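You operate a simulated robot arm through the tools that you are given. There is no shell and no other tool.

You run a simulated robot arm. Do the job below in one go: nothing can be reset, and whatever is moved stays where it is left.

JOB
The pump is stopped. Set the load lever to idle and bring all three panel pressure gauges to zero.
Fine: leave the other panel levers and the knob as they are.

Only the result counts: the job must be done as asked and must still hold three seconds after the hand-in. Knocking over, shifting, dropping, spilling or breaking anything else fails it.

ROBOT AND FRAMES
A 7-joint arm with a two-finger parallel gripper, fixed in place. Base frame: the origin is at the foot of the arm, x ahead of it, y to its left, z up. Units: m, degrees, N and s.
Its first joint turns from -166.0 to 166.0 degrees. Payload 4.4 kg.
The tool frame sits at the grasp point between the pads (the TCP): z along the fingers, y along the line on which they close. The tips reach 0.023 m beyond it. Largest opening 0.094 m; finger width 0.038, thickness 0.01; the body of the gripper, 0.054 by 0.096 m, starts 0.039 m behind the TCP.
Orientation is told as [roll, pitch, yaw] about the base's x, y, z axes, in that order, counted from this pose: with the fingers straight down and closing along the base's y, the tool's x points along the base's -x, its y along +y and its z along -z.

CONTROLS
- The arm moves only by the tool jog_arm. Its argument "commands" is a list of rows, each an object of numbers (a shift or turn left out is 0, a gripper value left out holds the last): "x", "y", "z": the shift along the base's x, y, z in m; "ax", "ay", "az": the turn, a rotation vector about the base's x, y, z in degrees; "claw": the opening in per cent of the stroke, from 0 (shut) to 100 (fully open). In form: [{"x": .., "y": .., "z": .., "ax": .., "ay": .., "az": .., "claw": ..}, ...]. A call has 1 to 20 rows; each row shifts and turns the commanded pose from where the row before left it. Rows are played at 5 a second. More than 0.05 m and 8.6 degrees between two rows, or a gripper value outside its range, and nothing of the call is played. Where a pose cannot be reached the arm comes as near as it can. A force on the tool above 90 N (or 10 N above the force at the start of the call, whichever is more), or a blocked arm, ends the call early, and 0.2 s more pass. Each finger travels about 0.072 m/s and halts on what it meets, pressing with about 22 N; the grip force reading is that of the motor and also rises with nothing between the fingers. The clock runs only during rows and for 0.2 s after the last one: add rows that do not move to give the fingers time. It gives the time, the measured TCP pose, the force on the tool (base axes), the opening and the grip force at its end, in the units of the frame above (readings bear some noise), with the torque about the TCP (base axes, N m) and any sound that the robot's microphone picked up, and new pictures: "views" is both (left out), scene, wrist or none.
- Cameras (640 x 400 px; columns grow to the right, rows downward): "scene" is fixed at [0.2204, -0.6502, 1.699]; the picture's right is [0.74, -0.67, 0.00], its down [-0.23, -0.25, -0.94] and it looks along [0.63, 0.70, -0.34] (base axes); focal length 342 px, centre (320, 200). "wrist" rides on the gripper at [0.086, 0.016, -0.075] in the tool frame; the picture's right is [-0.18, 0.98, 0.00], its down [-0.58, -0.11, -0.81] and it looks along [-0.79, -0.15, 0.59] (tool axes); focal length 243 px, centre (320, 200). There is no depth. A picture from a camera that has moved, and an enlarged one, comes with that camera's place and axes in the base frame and with its lens.
- zoom(camera, box): a new picture of the part [left, top, right, bottom] of that camera's present view, enlarged. The clock stands still meanwhile.
- sign_off(): hands the job in; it is judged then, once.

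Places have to be worked out from the pictures, the camera data and where the tool is seen. Open the gripper and draw the arm clear of the work before you hand the job in, unless the task says otherwise.

The tools are called after "Emit:" as a command line: name --argument value ..., lists and objects as JSON in quotes. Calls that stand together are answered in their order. jog_arm: Moves the arm, as the interface text tells. Its arguments: {"type":"object","properties":{"commands":{"type":"array","items":{"type":"object","properties":{"x":{"type":"number"},"y":{"type":"number"},"z":{"type":"number"},"ax":{"type":"number"},"ay":{"type":"number"},"az":{"type":"number"},"claw":{"type":"number"}}}},"views":{"type":"string","enum":["both","scene","wrist","none"]}},"required":["commands"]} The other tools are called the same way: zoom (camera, box) takes an enlarged picture of a part of a camera's view; sign_off () hands the job in.

At the start:

```text
clock: 0.0
tool_pos: [0.6366, -0.07, 1.4282]
orientation: [0.0, 0.1, 0.0]
wrist_force: [0.4, 0.3, -0.1]
moment: [0.01, 0.03, -0.02]
gripper_width: 0.094
grip_force: 0.1
```

scene: 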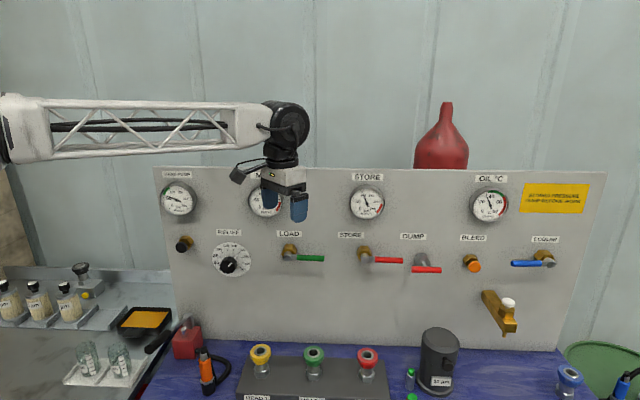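
wrist: 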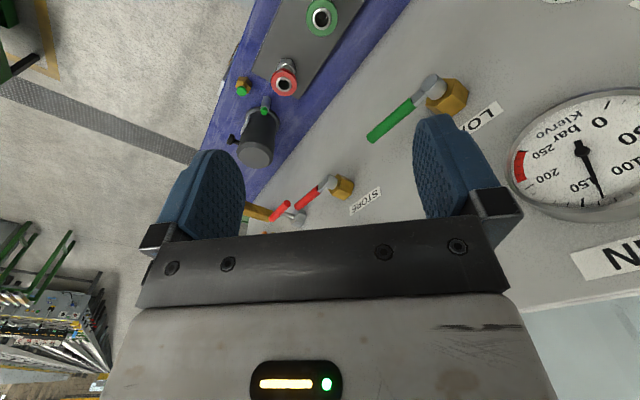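

I'll look closely at the panel, gauges and levers before moving anything.

Emit:
zoom --camera "scene" --box '[150, 160, 350, 285]'

Emit:
zoom --camera "scene" --box '[320, 160, 520, 285]'

Emit:
zoom --camera "scene" --box '[440, 170, 640, 295]'

Emit:
zoom --camera "scene" --box '[220, 275, 420, 400]'

Emit:
zoom --camera "scene" --box '[400, 275, 600, 400]'

```text
3.20 times, centred on (250, 222) of scene
camera zoom: at [0.2204, -0.6502, 1.699], right [0.74, -0.67, 0.0], down [-0.23, -0.25, -0.94], along [0.63, 0.7, -0.34], focal length 1095 px, centre (544, 128)
```

zoom: 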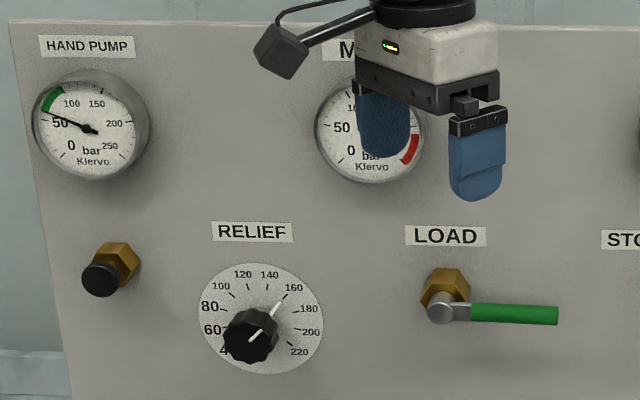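

```text
3.20 times, centred on (420, 222) of scene
camera zoom: at [0.2204, -0.6502, 1.699], right [0.74, -0.67, 0.0], down [-0.23, -0.25, -0.94], along [0.63, 0.7, -0.34], focal length 1095 px, centre (0, 128)
```

zoom: 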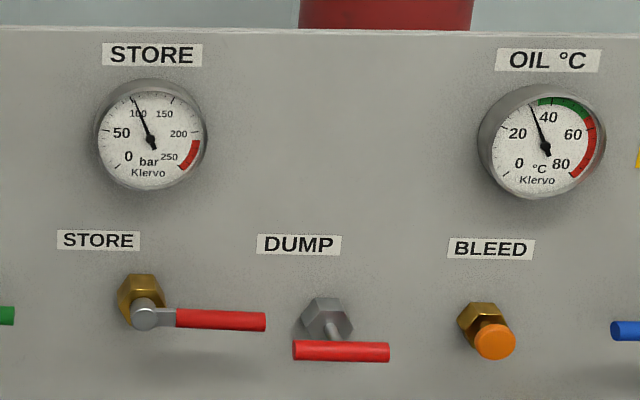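

```text
3.20 times, centred on (540, 232) of scene
camera zoom: at [0.2204, -0.6502, 1.699], right [0.74, -0.67, 0.0], down [-0.23, -0.25, -0.94], along [0.63, 0.7, -0.34], focal length 1095 px, centre (-384, 96)
```

zoom: 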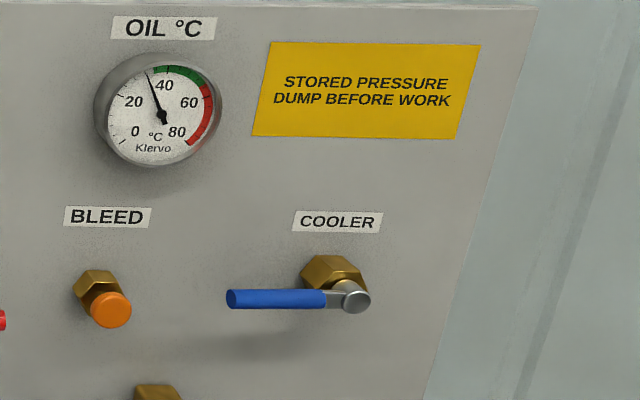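

```text
3.20 times, centred on (320, 338) of scene
camera zoom: at [0.2204, -0.6502, 1.699], right [0.74, -0.67, 0.0], down [-0.23, -0.25, -0.94], along [0.63, 0.7, -0.34], focal length 1095 px, centre (320, -240)
```

zoom: 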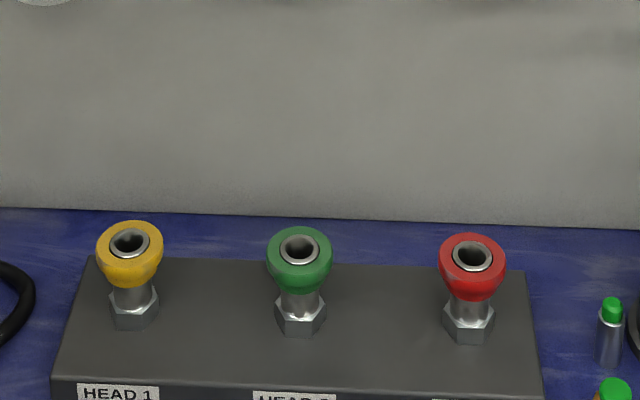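

```text
3.20 times, centred on (500, 338) of scene
camera zoom: at [0.2204, -0.6502, 1.699], right [0.74, -0.67, 0.0], down [-0.23, -0.25, -0.94], along [0.63, 0.7, -0.34], focal length 1095 px, centre (-256, -240)
```

zoom: 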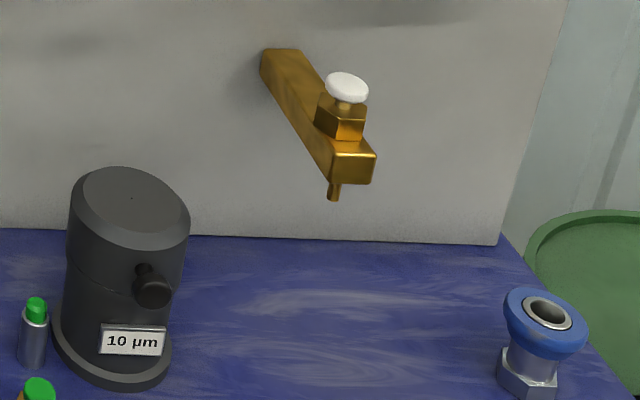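

Emit:
zoom --camera "scene" --box '[265, 222, 345, 272]'

Emit:
zoom --camera "scene" --box '[340, 225, 460, 300]'

Emit:
zoom --camera "wrist" --box '[340, 50, 540, 175]'

Emit:
zoom --camera "wrist" --box '[220, 150, 400, 262]'

Emit:
zoom --camera "scene" --box '[0, 250, 240, 400]'

```text
8.00 times, centred on (305, 247) of scene
camera zoom: at [0.2204, -0.6502, 1.699], right [0.74, -0.67, 0.0], down [-0.23, -0.25, -0.94], along [0.63, 0.7, -0.34], focal length 2737 px, centre (440, -176)
```

zoom: 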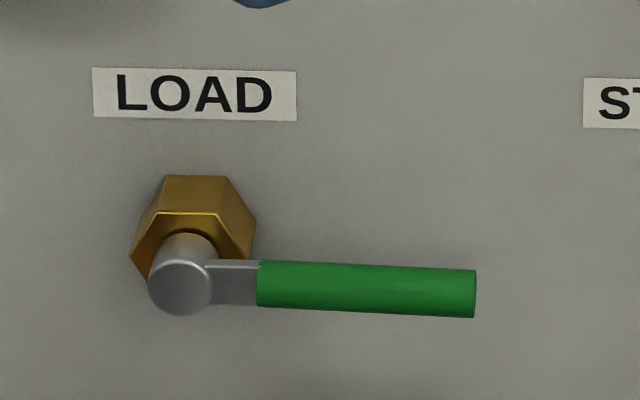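

```text
5.33 times, centred on (400, 262) of scene
camera zoom: at [0.2204, -0.6502, 1.699], right [0.74, -0.67, 0.0], down [-0.23, -0.25, -0.94], along [0.63, 0.7, -0.34], focal length 1825 px, centre (-107, -133)
```

zoom: 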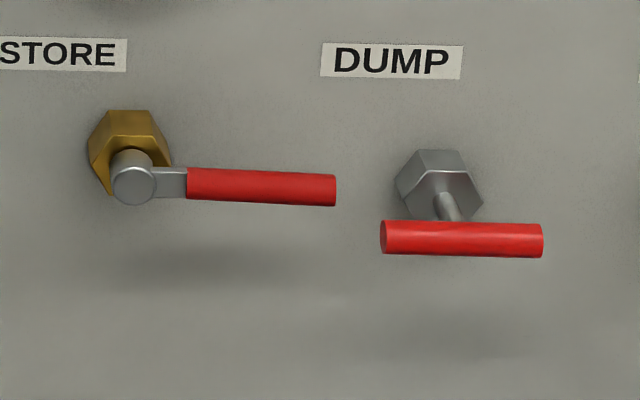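

```text
3.20 times, centred on (440, 112) of wrist
camera zoom: at [0.5491, -0.0542, 1.5], right [0.18, 0.98, 0.0], down [0.58, -0.11, 0.81], along [0.79, -0.15, -0.59], focal length 776 px, centre (-64, 480)
```

zoom: 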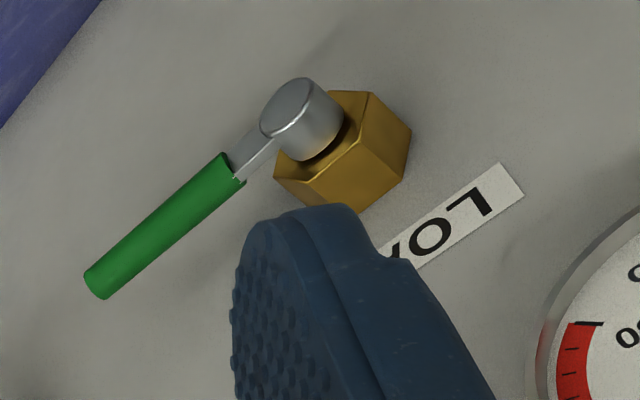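

```text
3.56 times, centred on (310, 206) of wrist
camera zoom: at [0.5491, -0.0542, 1.5], right [0.18, 0.98, 0.0], down [0.58, -0.11, 0.81], along [0.79, -0.15, -0.59], focal length 863 px, centre (356, 179)
```

zoom: 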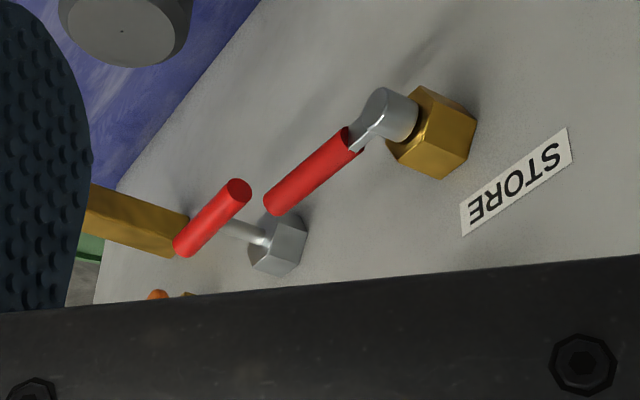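

```text
2.67 times, centred on (120, 325) of scene
camera zoom: at [0.2204, -0.6502, 1.699], right [0.74, -0.67, 0.0], down [-0.23, -0.25, -0.94], along [0.63, 0.7, -0.34], focal length 912 px, centre (853, -133)
```

zoom: 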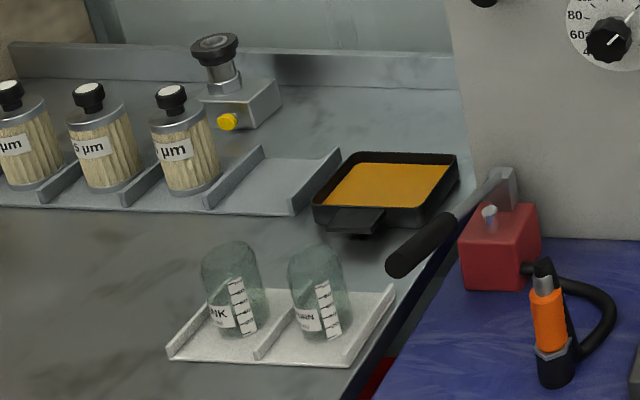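

The three pressure gauges read roughly: hand pump 50, main ~150, store ~100 bar. By triangulation, the LOAD valve is near [0.75, 0.07, 1.22] on a vertical panel whose inward normal is about [0.71, 0.71, 0]. I'll back off a little and turn the tool to face the panel.

Emit:
jog_arm --commands '[{"x": -0.03, "y": -0.03, "ay": -8.2}, {"x": -0.03, "y": -0.03, "ay": -8.2}, {"x": -0.03, "y": -0.02, "ay": -8.2}, {"ay": -8.2}, {"ay": -8.2}, {"ay": -8.2}, {"ay": -8.2}, {"ay": -8.2}, {"ay": -8.2}, {"ay": -8.2}, {"ay": -8.0}, {"az": 7.5}, {"az": 7.5}, {"az": 7.5}, {"az": 7.5}, {"az": 7.5}, {"az": 7.5}, {}]'

```text
clock: 3.8
tool_pos: [0.5438, -0.1444, 1.4351]
orientation: [-100.7, -89.4, 146.3]
wrist_force: [0.0, 0.6, 0.1]
moment: [0.02, 0.0, 0.01]
gripper_width: 0.0941
grip_force: 0.1
camera wrist: at [0.4798, -0.1856, 1.3452], right [-0.7, 0.69, 0.17], down [-0.49, -0.65, 0.58], along [0.51, 0.32, 0.8], focal length 243 px, centre (320, 200)
```

scene: 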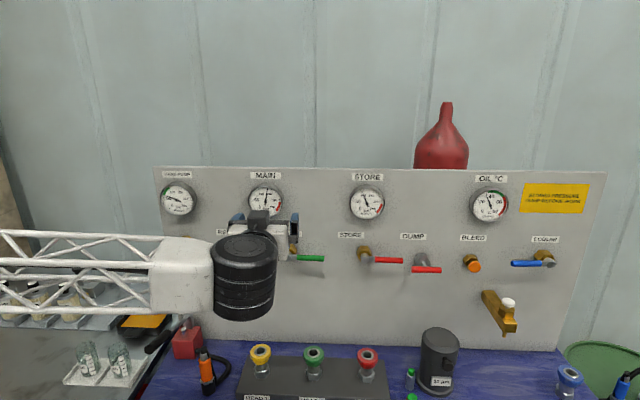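
wrist: 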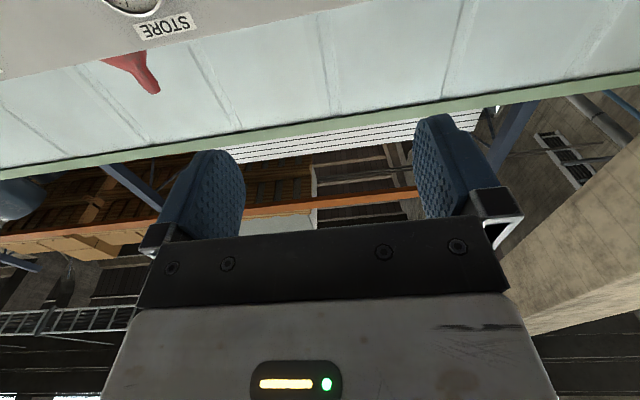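

The camera now looks too far up. I'll roll the gripper 180° about its own axis so that the camera sits above and looks down at the fingertips and panel.

Emit:
jog_arm --commands '[{"ax": 6, "ay": 6}, {"ax": 6, "ay": 6}, {"ax": 6, "ay": 6}, {"ax": 6, "ay": 6}, {"ax": 6, "ay": 6}, {"ax": 6, "ay": 6}, {"ax": 6, "ay": 6}, {"ax": 6, "ay": 6}, {"ax": 6, "ay": 6}, {"ax": 6, "ay": 6}, {"ax": 6, "ay": 6}, {}]'

```text
clock: 6.4
tool_pos: [0.5422, -0.1403, 1.4364]
orientation: [90.2, 2.6, -44.2]
wrist_force: [-0.2, -0.2, 0.9]
moment: [0.02, 0.0, -0.01]
gripper_width: 0.0942
grip_force: 0.1
camera wrist: at [0.4281, -0.1332, 1.4535], right [0.16, -0.16, 0.97], down [-0.15, -0.98, -0.14], along [0.98, -0.12, -0.18], focal length 243 px, centre (320, 200)
```

scene: 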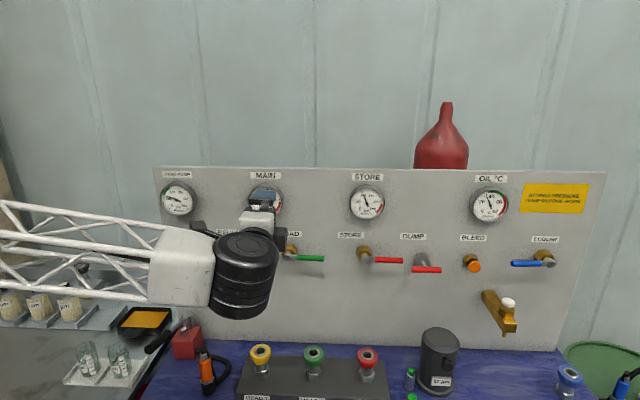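
wrist: 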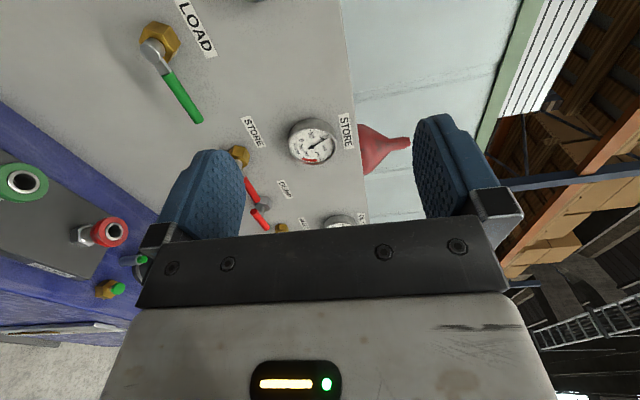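

Joints allow it; continuing the roll so the camera ends up above.

Emit:
jog_arm --commands '[{"ax": 6, "ay": 6}, {"ax": 6, "ay": 6}, {"ax": 6, "ay": 6}, {"ax": 6, "ay": 6}, {"ax": 6, "ay": 6}, {"ax": 6, "ay": 6}, {"ax": 6, "ay": 6}, {"ax": 6, "ay": 6}, {"ax": 6, "ay": 6}, {"ax": 6, "ay": 6}, {"ax": 1, "ay": 1}, {}]'

```text
clock: 9.0
tool_pos: [0.5444, -0.1426, 1.4334]
orientation: [96.0, 89.3, -38.3]
wrist_force: [-0.2, -0.2, 0.0]
moment: [0.02, -0.03, -0.02]
gripper_width: 0.0941
grip_force: 0.1
camera wrist: at [0.5022, -0.2059, 1.5167], right [0.7, -0.69, -0.17], down [-0.63, -0.51, -0.58], along [0.32, 0.52, -0.79], focal length 243 px, centre (320, 200)
```

scene: 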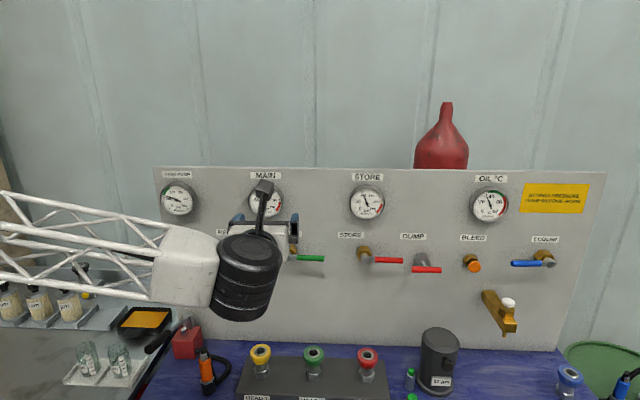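
wrist: 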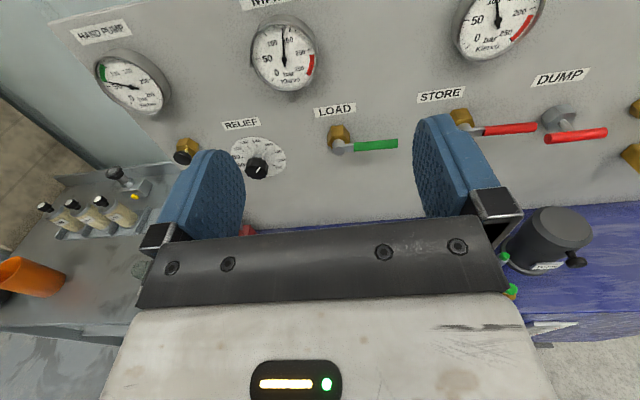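

Now the wrist camera has a good frontal view. I'll zoom on the levers, buttons and gauges.

Emit:
zoom --camera "wrist" --box '[160, 85, 400, 235]'

Emit:
zoom --camera "wrist" --box '[400, 50, 640, 200]'

Emit:
zoom --camera "wrist" --box '[60, 0, 340, 175]'

Emit:
zoom --camera "scene" --box '[160, 165, 300, 253]'

```text
2.67 times, centred on (280, 160) of wrist
camera zoom: at [0.5022, -0.2059, 1.5167], right [0.7, -0.69, -0.17], down [-0.63, -0.51, -0.58], along [0.32, 0.52, -0.79], focal length 647 px, centre (427, 307)
```

zoom: 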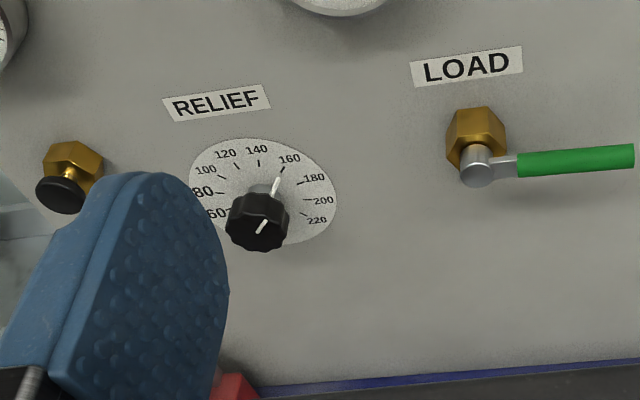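

```text
2.67 times, centred on (520, 125) of wrist
camera zoom: at [0.5022, -0.2059, 1.5167], right [0.7, -0.69, -0.17], down [-0.63, -0.51, -0.58], along [0.32, 0.52, -0.79], focal length 647 px, centre (-213, 400)
```

zoom: 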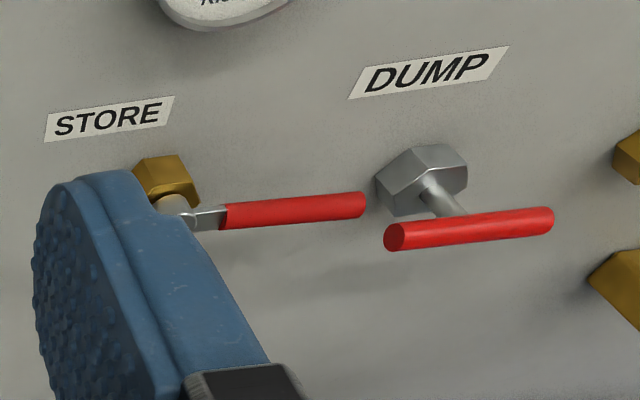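

```text
2.29 times, centred on (200, 88) of wrist
camera zoom: at [0.5022, -0.2059, 1.5167], right [0.7, -0.69, -0.17], down [-0.63, -0.51, -0.58], along [0.32, 0.52, -0.79], focal length 555 px, centre (594, 457)
```

zoom: 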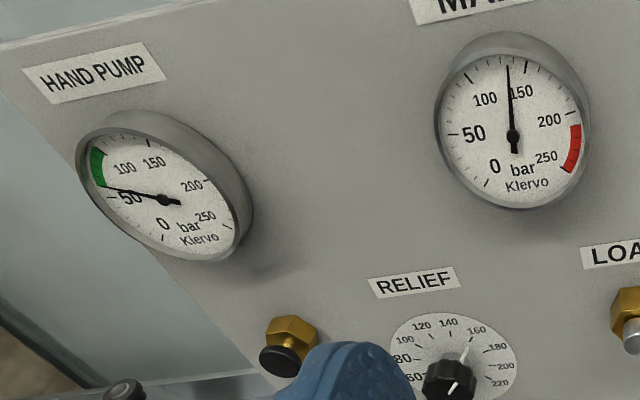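

```text
4.55 times, centred on (230, 209) of scene
camera zoom: at [0.2204, -0.6502, 1.699], right [0.74, -0.67, 0.0], down [-0.23, -0.25, -0.94], along [0.63, 0.7, -0.34], focal length 1555 px, centre (729, 159)
```

zoom: 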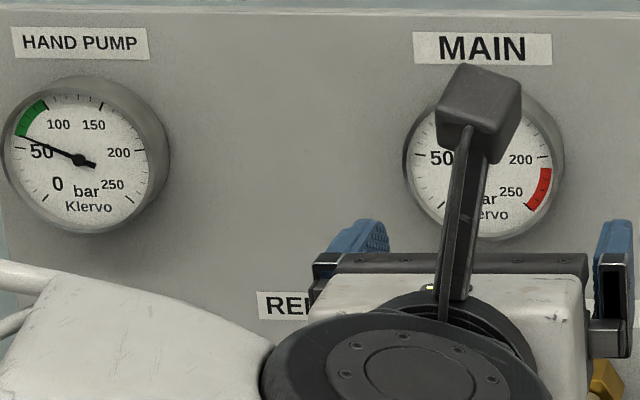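

Gauges read about 57, 130 and 105 bar. The LOAD handle runs from the hub at ≈[0.733, 0.058, 1.208] about 0.10 m to the right. I'll close the fingers and stage above and in front of the handle's outer end.

Emit:
jog_arm --commands '[{"x": 0.035, "y": 0.012, "z": -0.0266, "claw": 0}, {"x": 0.035, "y": 0.012, "z": -0.0266}, {"x": 0.035, "y": 0.012, "z": -0.0266}, {"x": 0.035, "y": 0.012, "z": -0.0266}, {"x": 0.035, "y": 0.012, "z": -0.0266}, {}, {}]'

```text
clock: 10.6
tool_pos: [0.7232, -0.0908, 1.2973]
orientation: [90.0, 89.6, -44.9]
wrist_force: [-0.3, -0.1, 0.1]
moment: [-0.01, 0.01, 0.05]
gripper_width: 0.0003
grip_force: 22.3
camera wrist: at [0.6809, -0.1537, 1.3809], right [0.7, -0.7, -0.18], down [-0.64, -0.5, -0.58], along [0.32, 0.52, -0.79], focal length 243 px, centre (320, 200)
```

scene: 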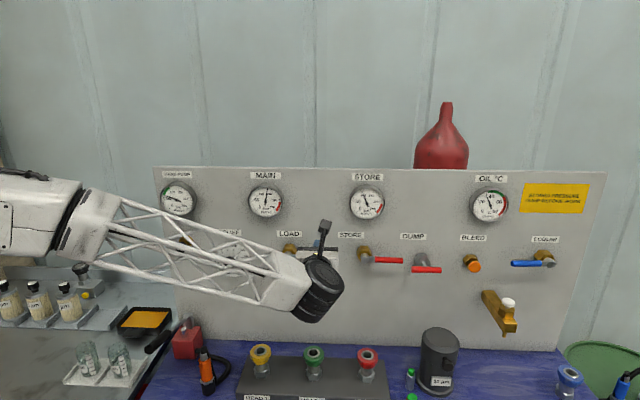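
wrist: 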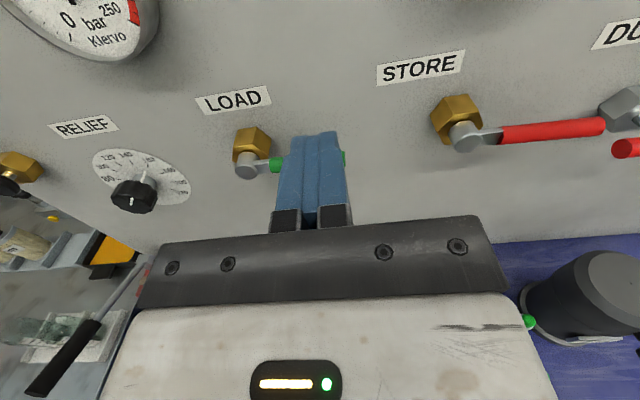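

Fingers are closed in front of the handle. I'll advance toward the panel, staying just above the handle.

Emit:
jog_arm --commands '[{"x": 0.0214, "y": 0.0262, "z": -0.01}, {"x": 0.0214, "y": 0.0262, "z": -0.01}, {"x": 0.0214, "y": 0.0262, "z": -0.01}, {}, {}]'

```text
clock: 11.8
tool_pos: [0.785, -0.0106, 1.2675]
orientation: [89.1, 89.6, -45.9]
wrist_force: [0.0, -0.6, -0.6]
moment: [0.03, -0.03, 0.01]
gripper_width: 0.0
grip_force: 22.2
camera wrist: at [0.7431, -0.0743, 1.3513], right [0.7, -0.7, -0.18], down [-0.64, -0.5, -0.58], along [0.32, 0.52, -0.79], focal length 243 px, centre (320, 200)
```

scene: 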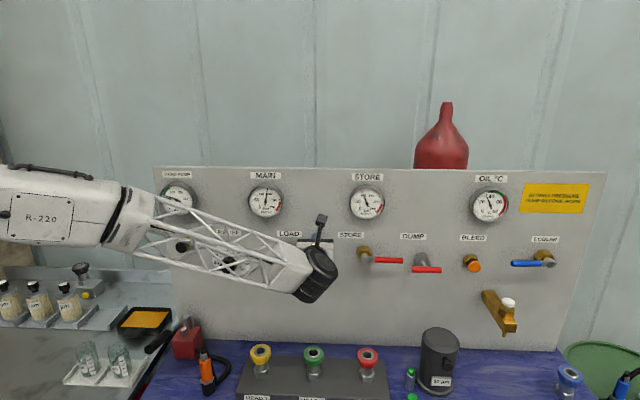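
wrist: 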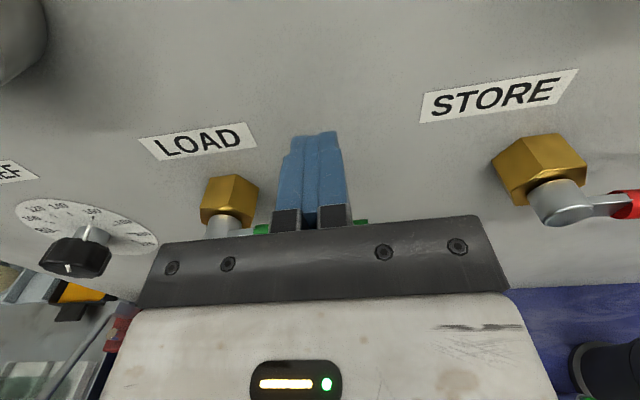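

The fingers are above the handle (green seen on both sides). I'll lower in small steps and watch the force for contact.

Emit:
jog_arm --commands '[{"z": -0.008}, {"z": -0.008}, {"z": -0.006}, {"z": -0.005}, {"z": -0.005}, {"z": -0.004}, {}]' --views "wrist"

```text
clock: 13.4
tool_pos: [0.7864, -0.0127, 1.2296]
orientation: [90.7, 89.6, -44.2]
wrist_force: [0.5, 0.0, 0.4]
moment: [-0.03, 0.04, 0.05]
gripper_width: 0.0003
grip_force: 21.9
camera wrist: at [0.7432, -0.0756, 1.3133], right [0.7, -0.7, -0.18], down [-0.64, -0.5, -0.58], along [0.32, 0.52, -0.79], focal length 243 px, centre (320, 200)
```

wrist: 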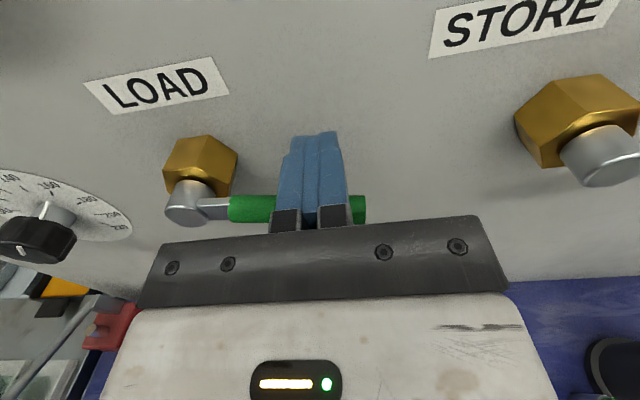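

No contact yet; continuing down in 4 mm steps.

Emit:
jog_arm --commands '[{"z": -0.004}, {"z": -0.004}, {"z": -0.003}, {}]' --views "wrist"

```text
clock: 14.4
tool_pos: [0.7861, -0.0127, 1.2179]
orientation: [88.6, 89.6, -46.4]
wrist_force: [-0.1, 0.2, -0.6]
moment: [0.02, -0.01, 0.0]
gripper_width: 0.0
grip_force: 21.7
camera wrist: at [0.7432, -0.0757, 1.3023], right [0.7, -0.7, -0.18], down [-0.64, -0.5, -0.58], along [0.32, 0.52, -0.79], focal length 243 px, centre (320, 200)
```

wrist: 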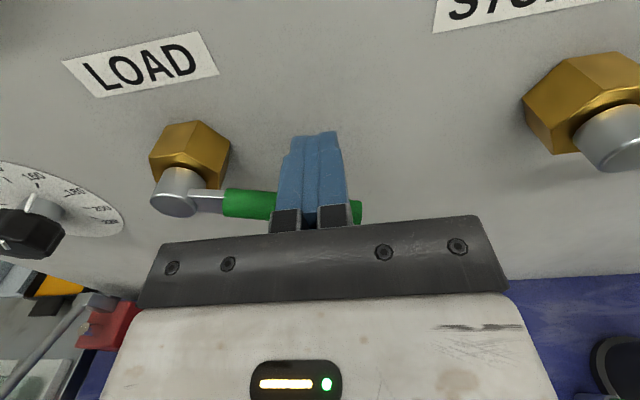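

No reaction yet although I expected contact; I'll zoom in to see where the fingertips are relative to the handle.

Emit:
zoom --camera "wrist" --box '[140, 100, 400, 262]'

Emit:
zoom --camera "scene" --box '[260, 200, 380, 275]'

```text
2.46 times, centred on (270, 181) of wrist
camera zoom: at [0.7432, -0.0757, 1.3023], right [0.7, -0.7, -0.18], down [-0.64, -0.5, -0.58], along [0.32, 0.52, -0.79], focal length 597 px, centre (443, 247)
```

zoom: 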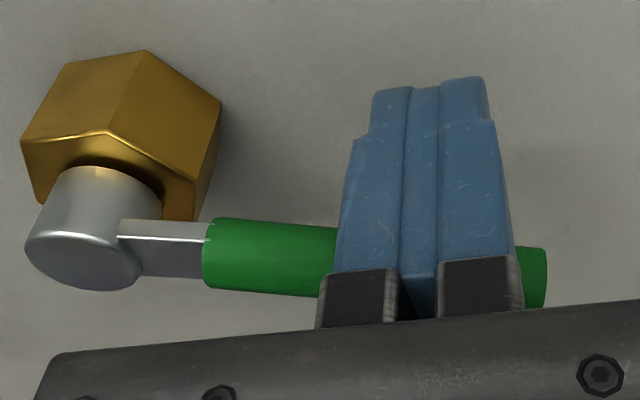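

```text
5.33 times, centred on (320, 238) of scene
camera zoom: at [0.2204, -0.6502, 1.699], right [0.74, -0.67, 0.0], down [-0.23, -0.25, -0.94], along [0.63, 0.7, -0.34], focal length 1825 px, centre (320, 0)
```

zoom: 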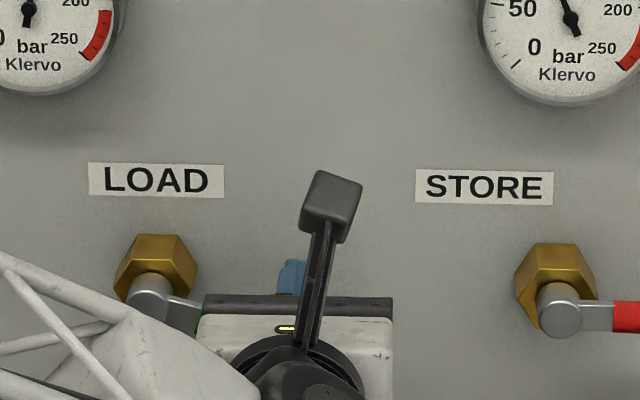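

The handle now slopes down to the right, so it has already turned roughly 15° with almost no resistance. I'll follow the arc downward to about 75°.

Emit:
jog_arm --commands '[{"x": -0.0019, "y": 0.0019, "z": -0.0115}, {"x": -0.0019, "y": 0.0019, "z": -0.0115}, {"x": -0.0039, "y": 0.0039, "z": -0.0089}, {"x": -0.0039, "y": 0.0039, "z": -0.0089}, {"x": -0.0054, "y": 0.0054, "z": -0.0072}, {"x": -0.0054, "y": 0.0054, "z": -0.0072}, {"x": -0.0065, "y": 0.0065, "z": -0.005}, {"x": -0.0065, "y": 0.0065, "z": -0.005}, {}]'

```text
clock: 16.4
tool_pos: [0.7501, 0.023, 1.1527]
orientation: [90.0, 89.6, -44.8]
wrist_force: [-1.1, 0.6, 0.3]
moment: [0.01, 0.0, -0.02]
gripper_width: 0.0
grip_force: 21.9
camera wrist: at [0.7074, -0.0405, 1.2368], right [0.7, -0.7, -0.18], down [-0.64, -0.5, -0.58], along [0.32, 0.52, -0.79], focal length 243 px, centre (320, 200)
```

scene: 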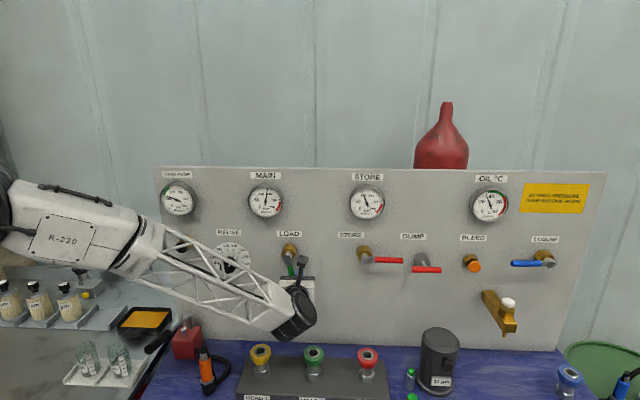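
wrist: 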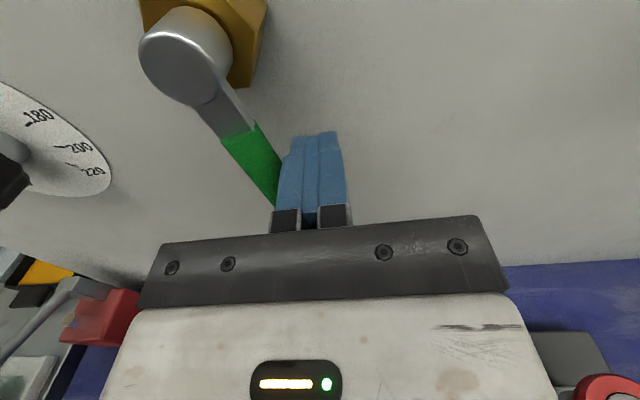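

The lever is following (about 75° down). I'll carry on to vertical in small steps, watching for the stop.

Emit:
jog_arm --commands '[{"x": -0.0048, "y": 0.0048, "z": -0.0016}, {"x": -0.0048, "y": 0.0048, "z": -0.0016}, {"x": -0.0048, "y": 0.0048, "z": -0.0016}, {}]'

```text
clock: 17.4
tool_pos: [0.7369, 0.0346, 1.1498]
orientation: [100.1, 89.5, -35.1]
wrist_force: [62.5, -63.7, 6.3]
moment: [-0.92, -0.96, -0.14]
gripper_width: 0.0002
grip_force: 21.7
camera wrist: at [0.6943, -0.0288, 1.2333], right [0.69, -0.7, -0.18], down [-0.65, -0.49, -0.58], along [0.32, 0.52, -0.79], focal length 243 px, centre (320, 200)
```

scene: 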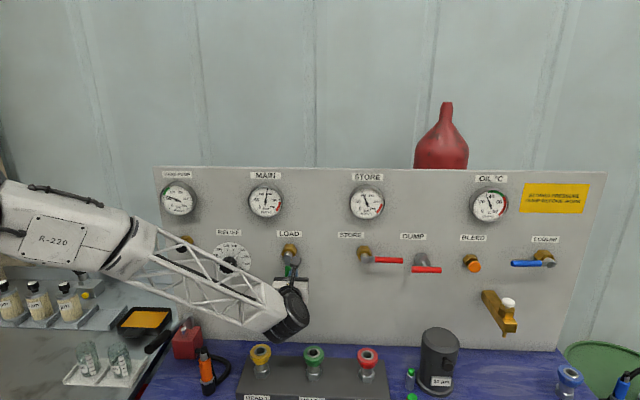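
wrist: 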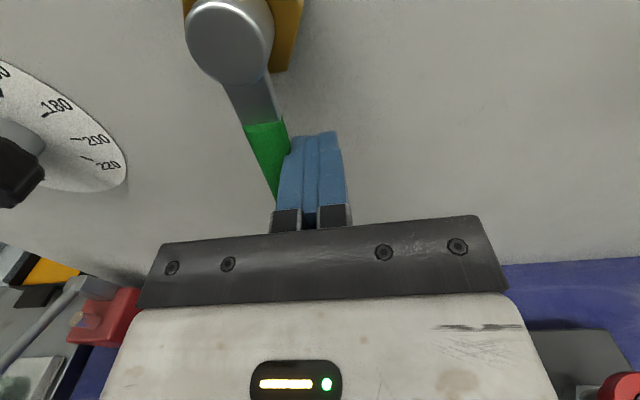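

A hard stop at vertical (about 89 N) – LOAD is against its far stop. I'll back off and retreat to inspect the gauges and lever.

Emit:
jog_arm --commands '[{"x": 0.006, "y": -0.006}, {"x": 0.008, "y": -0.008}, {"x": 0.008, "y": -0.008}, {"x": -0.03, "y": -0.03}, {"x": -0.03, "y": -0.03}, {"x": -0.03, "y": -0.03}, {"x": -0.03, "y": -0.03, "z": 0.02}, {"z": 0.04, "x": -0.02, "y": -0.02}, {}]'

```text
clock: 19.4
tool_pos: [0.6135, -0.1268, 1.2083]
orientation: [86.4, 89.5, -48.6]
wrist_force: [0.1, -0.9, 0.5]
moment: [-0.01, 0.03, -0.03]
gripper_width: 0.0
grip_force: 22.4
camera wrist: at [0.5719, -0.1896, 1.2919], right [0.7, -0.7, -0.18], down [-0.64, -0.5, -0.58], along [0.32, 0.52, -0.79], focal length 243 px, centre (320, 200)
```

scene: 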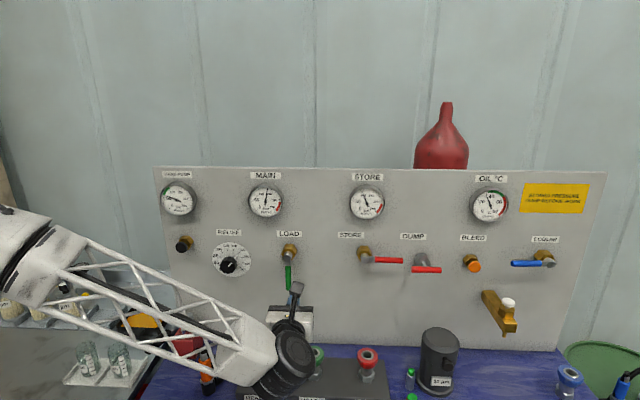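
wrist: 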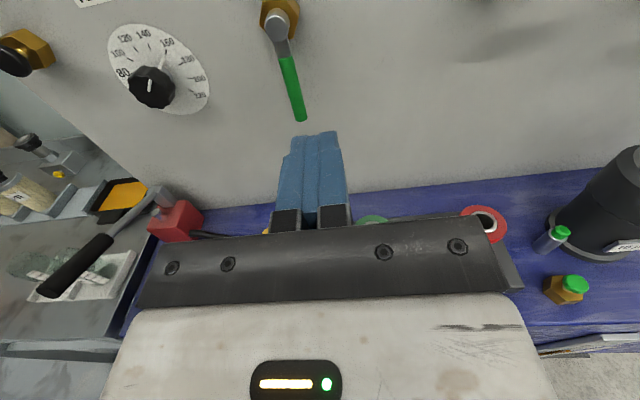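

Emit:
zoom --camera "scene" --box '[155, 160, 395, 310]'

Emit:
zoom --camera "wrist" --box '[0, 0, 200, 125]'

```text
2.67 times, centred on (275, 235) of scene
camera zoom: at [0.2204, -0.6502, 1.699], right [0.74, -0.67, 0.0], down [-0.23, -0.25, -0.94], along [0.63, 0.7, -0.34], focal length 912 px, centre (440, 107)
```

zoom: 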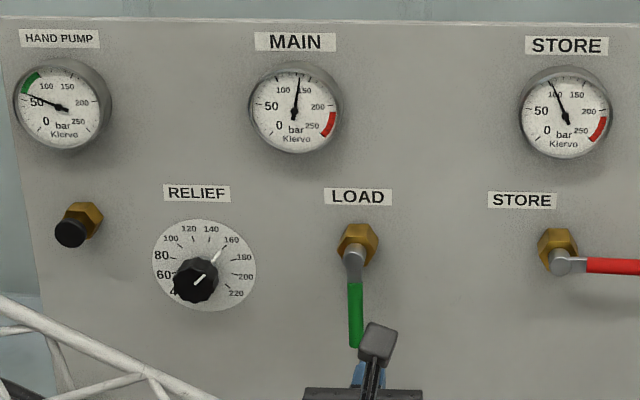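

```text
3.20 times, centred on (100, 62) of wrist
camera zoom: at [0.5719, -0.1896, 1.2919], right [0.7, -0.7, -0.18], down [-0.64, -0.5, -0.58], along [0.32, 0.52, -0.79], focal length 776 px, centre (1024, 640)
```

zoom: 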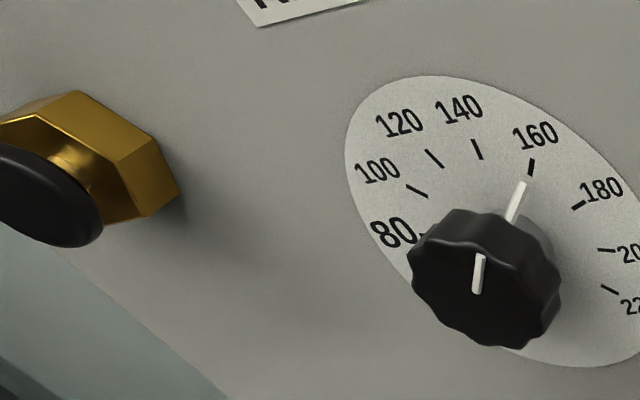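

LOAD now points straight down at its stop; gauges still read ~57/130/105, so they must be released separately. Next is the black button under HAND PUMP, which I place at ≈[0.515, 0.29, 1.226]; I'll move in front of it.

Emit:
jog_arm --commands '[{"x": -0.0207, "y": 0.0364, "z": 0.002}, {"x": -0.0207, "y": 0.0364, "z": 0.002}, {"x": -0.0207, "y": 0.0364, "z": 0.002}, {"x": -0.0207, "y": 0.0364, "z": 0.002}, {"x": -0.0207, "y": 0.0364, "z": 0.002}, {"x": -0.0207, "y": 0.0364, "z": 0.002}, {"x": -0.0207, "y": 0.0364, "z": 0.002}, {"x": -0.0207, "y": 0.0364, "z": 0.002}, {"x": -0.0207, "y": 0.0364, "z": 0.002}, {}]'

```text
clock: 21.6
tool_pos: [0.4298, 0.2033, 1.2273]
orientation: [89.2, 89.6, -45.9]
wrist_force: [-0.3, 0.4, -0.2]
moment: [0.03, -0.01, 0.0]
gripper_width: 0.0
grip_force: 21.8
camera wrist: at [0.3869, 0.1383, 1.3113], right [0.7, -0.7, -0.18], down [-0.64, -0.5, -0.58], along [0.32, 0.52, -0.79], focal length 243 px, centre (320, 200)
```

scene: 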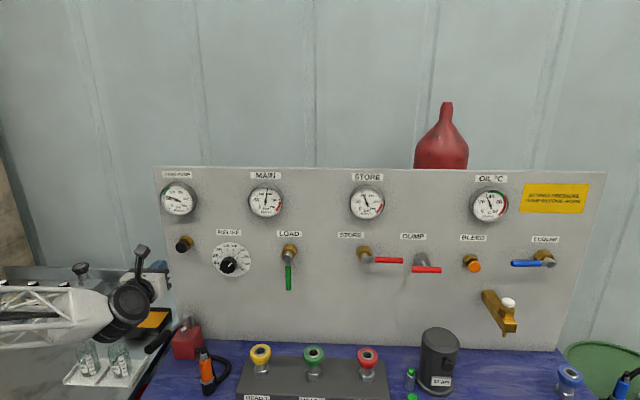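
wrist: 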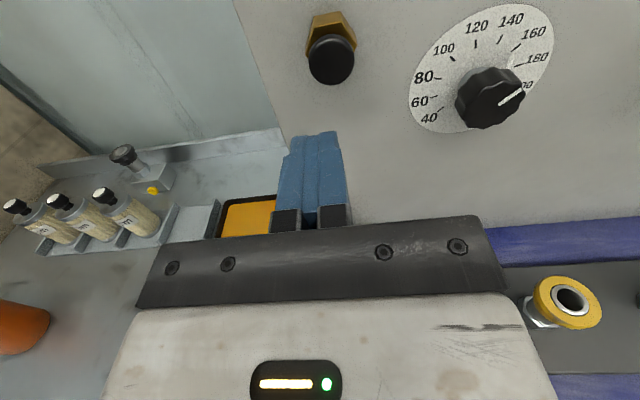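

The button is just ahead, about 9 cm beyond the fingertips and a few mm to the right. I'll align and advance to nearly touch it.

Emit:
jog_arm --commands '[{"x": 0.0191, "y": 0.0091}, {"x": 0.0141, "y": 0.0141}, {"x": 0.0141, "y": 0.0141}, {"x": 0.0071, "y": 0.0071}, {}]' --views "wrist"

```text
clock: 22.8
tool_pos: [0.4865, 0.2477, 1.2267]
orientation: [89.4, 89.6, -45.7]
wrist_force: [-0.3, -0.1, 0.2]
moment: [-0.03, -0.01, 0.03]
gripper_width: 0.0
grip_force: 22.0
camera wrist: at [0.4434, 0.1847, 1.3106], right [0.7, -0.7, -0.18], down [-0.64, -0.5, -0.58], along [0.32, 0.52, -0.79], focal length 243 px, centre (320, 200)
```

wrist: 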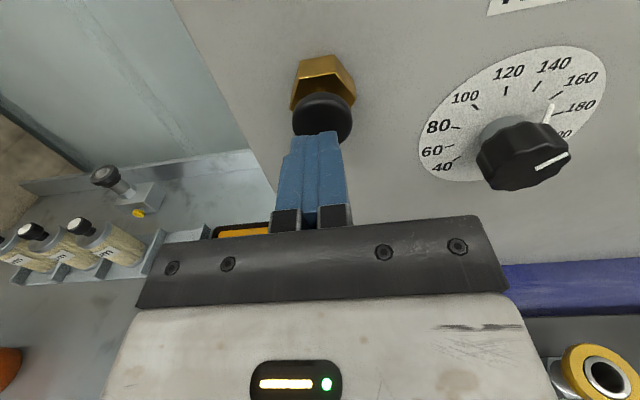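

Well aligned. Now pressing gently forward in ~4 mm steps.

Emit:
jog_arm --commands '[{"x": 0.0028, "y": 0.0028}, {"x": 0.0028, "y": 0.0028}, {"x": 0.0028, "y": 0.0028}, {"x": 0.0028, "y": 0.0028}, {"x": 0.0028, "y": 0.0028}, {"x": 0.0021, "y": 0.0021}, {}]'

```text
clock: 24.4
tool_pos: [0.5015, 0.2648, 1.2256]
orientation: [91.5, 89.6, -43.5]
wrist_force: [-12.7, -6.1, 1.6]
moment: [0.03, -0.08, 0.12]
gripper_width: 0.0
grip_force: 22.0
camera wrist: at [0.4587, 0.2005, 1.3106], right [0.7, -0.7, -0.18], down [-0.64, -0.5, -0.58], along [0.32, 0.52, -0.79], focal length 243 px, centre (320, 200)
```

scene: 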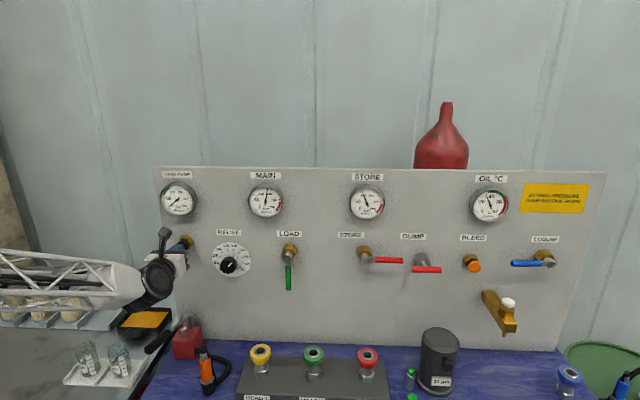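
wrist: 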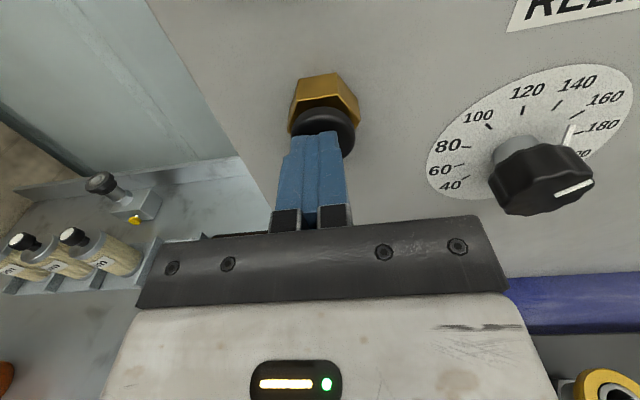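

The button gives with ~14 N and the hand-pump needle seems to have moved; I'll zoom on the gauges.

Emit:
zoom --camera "scene" --box '[155, 165, 395, 315]'

```text
2.67 times, centred on (275, 240) of scene
camera zoom: at [0.2204, -0.6502, 1.699], right [0.74, -0.67, 0.0], down [-0.23, -0.25, -0.94], along [0.63, 0.7, -0.34], focal length 912 px, centre (440, 93)
```

zoom: 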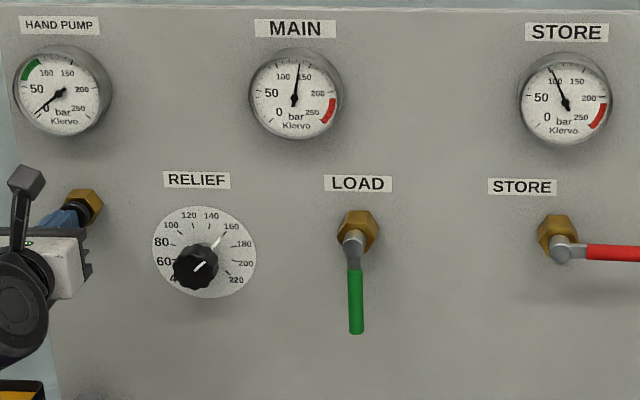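

The hand-pump gauge is at or near zero. I'll press slightly more and hold for a couple of seconds, then look again.

Emit:
jog_arm --commands '[{"x": 0.0014, "y": 0.0014}, {"x": 0.0014, "y": 0.0014}, {}, {}, {}, {}, {}, {}, {}, {}, {}, {}]' --views "none"

Emit:
zoom --camera "scene" --box '[155, 165, 315, 265]'

```text
clock: 27.0
tool_pos: [0.503, 0.2668, 1.2264]
orientation: [92.0, 89.6, -43.0]
wrist_force: [-61.1, -35.0, -2.5]
moment: [0.1, -0.21, 0.41]
gripper_width: 0.0001
grip_force: 22.3
```

```text
4.00 times, centred on (235, 215) of scene
camera zoom: at [0.2204, -0.6502, 1.699], right [0.74, -0.67, 0.0], down [-0.23, -0.25, -0.94], along [0.63, 0.7, -0.34], focal length 1369 px, centre (660, 140)
```

zoom: 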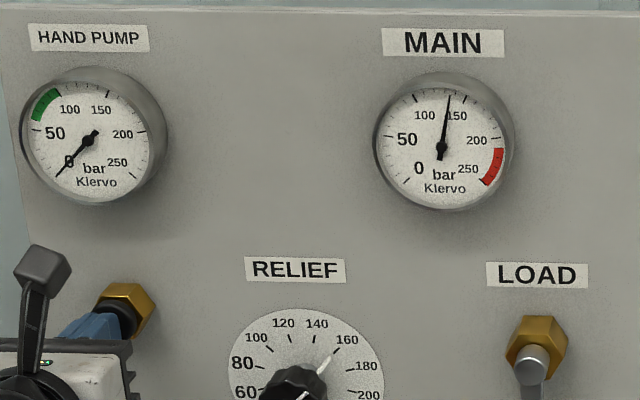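

Hand pump is at zero and the button is bottomed. I'll release it, draw back, and travel to in front of the STORE/DUMP area.

Emit:
jog_arm --commands '[{"x": -0.01, "y": -0.01}, {"x": -0.02, "y": -0.02}, {"x": -0.025, "y": -0.025}, {"x": -0.01, "y": -0.04}, {"x": 0.01, "y": -0.045}, {"x": 0.02, "y": -0.04}, {"x": 0.025, "y": -0.04}, {"x": 0.03, "y": -0.038}, {"x": 0.03, "y": -0.038}, {"x": 0.03, "y": -0.038}, {"x": 0.03, "y": -0.038}, {"x": 0.03, "y": -0.038}, {"x": 0.03, "y": -0.03}, {}]'

```text
clock: 30.0
tool_pos: [0.6737, -0.1737, 1.2246]
orientation: [90.0, 89.6, -44.8]
wrist_force: [-0.6, -0.9, -0.4]
moment: [0.03, 0.0, 0.0]
gripper_width: 0.0
grip_force: 22.1
camera wrist: at [0.6315, -0.2375, 1.3085], right [0.7, -0.7, -0.18], down [-0.64, -0.5, -0.58], along [0.32, 0.52, -0.79], focal length 243 px, centre (320, 200)
```

scene: 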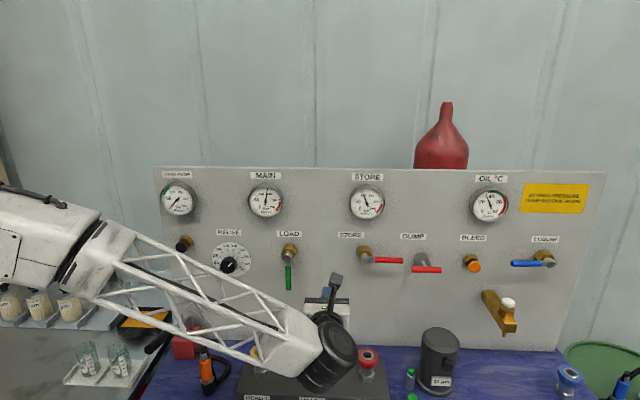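
wrist: 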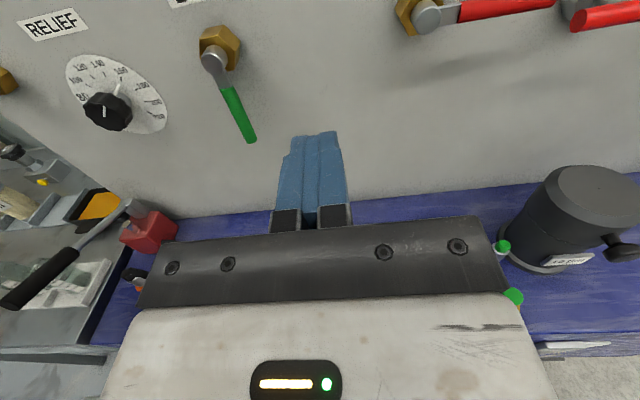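

Hand pump stays at zero after release. The DUMP control is a T-bar on an axial stem, with bar centre at ≈[0.988, −0.235, 1.194]. I'll roll the gripper −90° (closing vertically), open it, and move in front of the bar.

Emit:
jog_arm --commands '[{"x": 0.02135, "y": -0.0128, "z": -0.0028, "ax": -5.785, "ay": -5.785, "claw": 100}, {"x": 0.02135, "y": -0.0128, "z": -0.0028, "ax": -5.785, "ay": -5.785}, {"x": 0.02135, "y": -0.0128, "z": -0.0028, "ax": -5.785, "ay": -5.785}, {"x": 0.02135, "y": -0.0128, "z": -0.0028, "ax": -5.785, "ay": -5.785}, {"x": 0.02135, "y": -0.0128, "z": -0.0028, "ax": -5.785, "ay": -5.785}, {"x": 0.02135, "y": -0.0128, "z": -0.0028, "ax": -5.785, "ay": -5.785}, {"x": 0.02135, "y": -0.0128, "z": -0.0028, "ax": -5.785, "ay": -5.785}, {"x": 0.02135, "y": -0.0128, "z": -0.0028, "ax": -5.785, "ay": -5.785}, {"x": 0.02135, "y": -0.0128, "z": -0.0028, "ax": -5.785, "ay": -5.785}, {"x": 0.02135, "y": -0.0128, "z": -0.0028, "ax": -5.785, "ay": -5.785}, {"x": 0.02135, "y": -0.0128, "z": -0.0028, "ax": -5.785, "ay": -5.785}, {}]'

```text
clock: 32.6
tool_pos: [0.9092, -0.3146, 1.1934]
orientation: [90.0, -0.4, -45.0]
wrist_force: [-0.3, -0.3, 0.1]
moment: [-0.03, -0.03, -0.01]
gripper_width: 0.0937
grip_force: 0.1
camera wrist: at [0.7951, -0.3056, 1.2072], right [0.12, -0.12, 0.98], down [-0.16, -0.98, -0.1], along [0.98, -0.14, -0.14], focal length 243 px, centre (320, 200)
```

scene: 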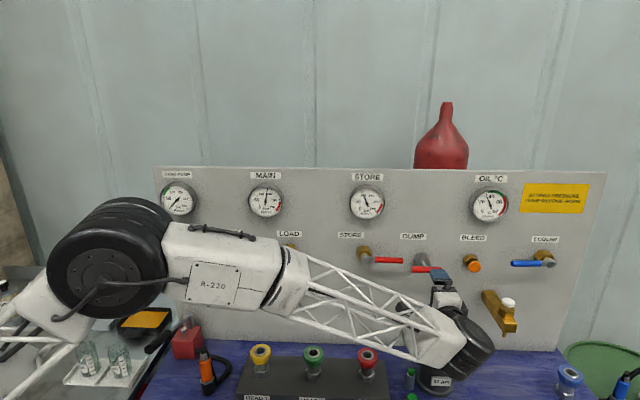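
wrist: 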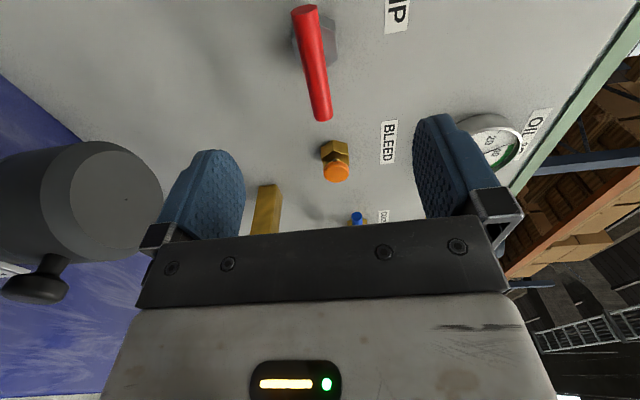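

Bar is straight ahead between the open fingers, slightly lower than estimated. I'll advance so the pads straddle the bar.

Emit:
jog_arm --commands '[{"x": 0.018, "y": 0.018, "z": -0.0015}, {"x": 0.018, "y": 0.018, "z": -0.0015}, {"x": 0.018, "y": 0.018, "z": -0.0015}, {"x": 0.012, "y": 0.012}, {"x": 0.006, "y": 0.006}, {}]'

Emit:
zoom --camera "wrist" --box '[160, 40, 480, 240]'

```text
clock: 34.0
tool_pos: [0.9809, -0.2411, 1.1912]
orientation: [90.0, -0.5, -44.9]
wrist_force: [-0.9, -0.3, -0.2]
moment: [0.02, -0.01, -0.01]
gripper_width: 0.0942
grip_force: 0.2
camera wrist: at [0.8667, -0.2322, 1.2037], right [0.12, -0.12, 0.98], down [-0.16, -0.98, -0.1], along [0.98, -0.14, -0.14], focal length 243 px, centre (320, 200)
```

scene: 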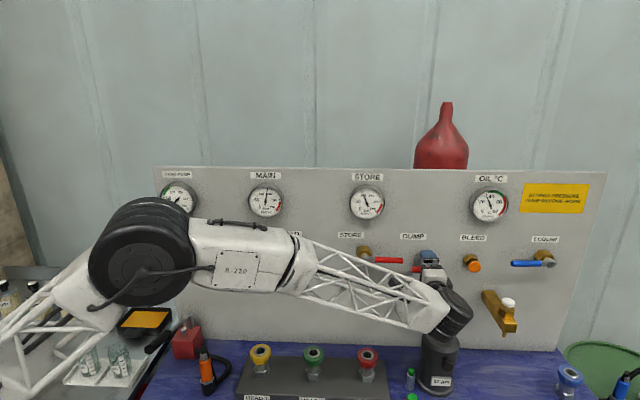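
wrist: 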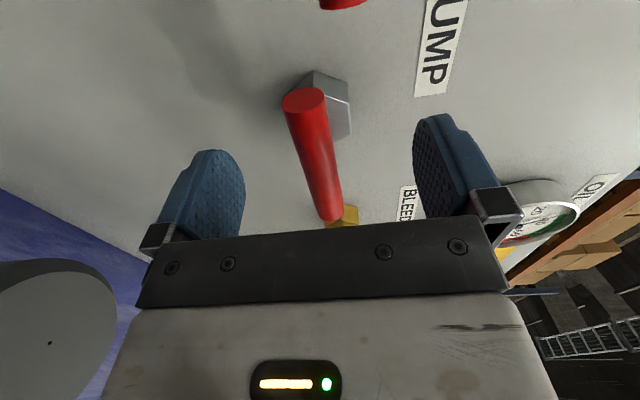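

```text
2.00 times, centred on (320, 140) of wrist
camera zoom: at [0.8667, -0.2322, 1.2037], right [0.12, -0.12, 0.98], down [-0.16, -0.98, -0.1], along [0.98, -0.14, -0.14], focal length 485 px, centre (320, 320)
```

zoom: 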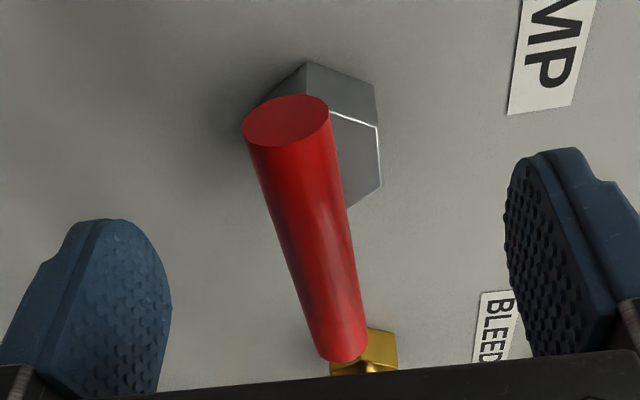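

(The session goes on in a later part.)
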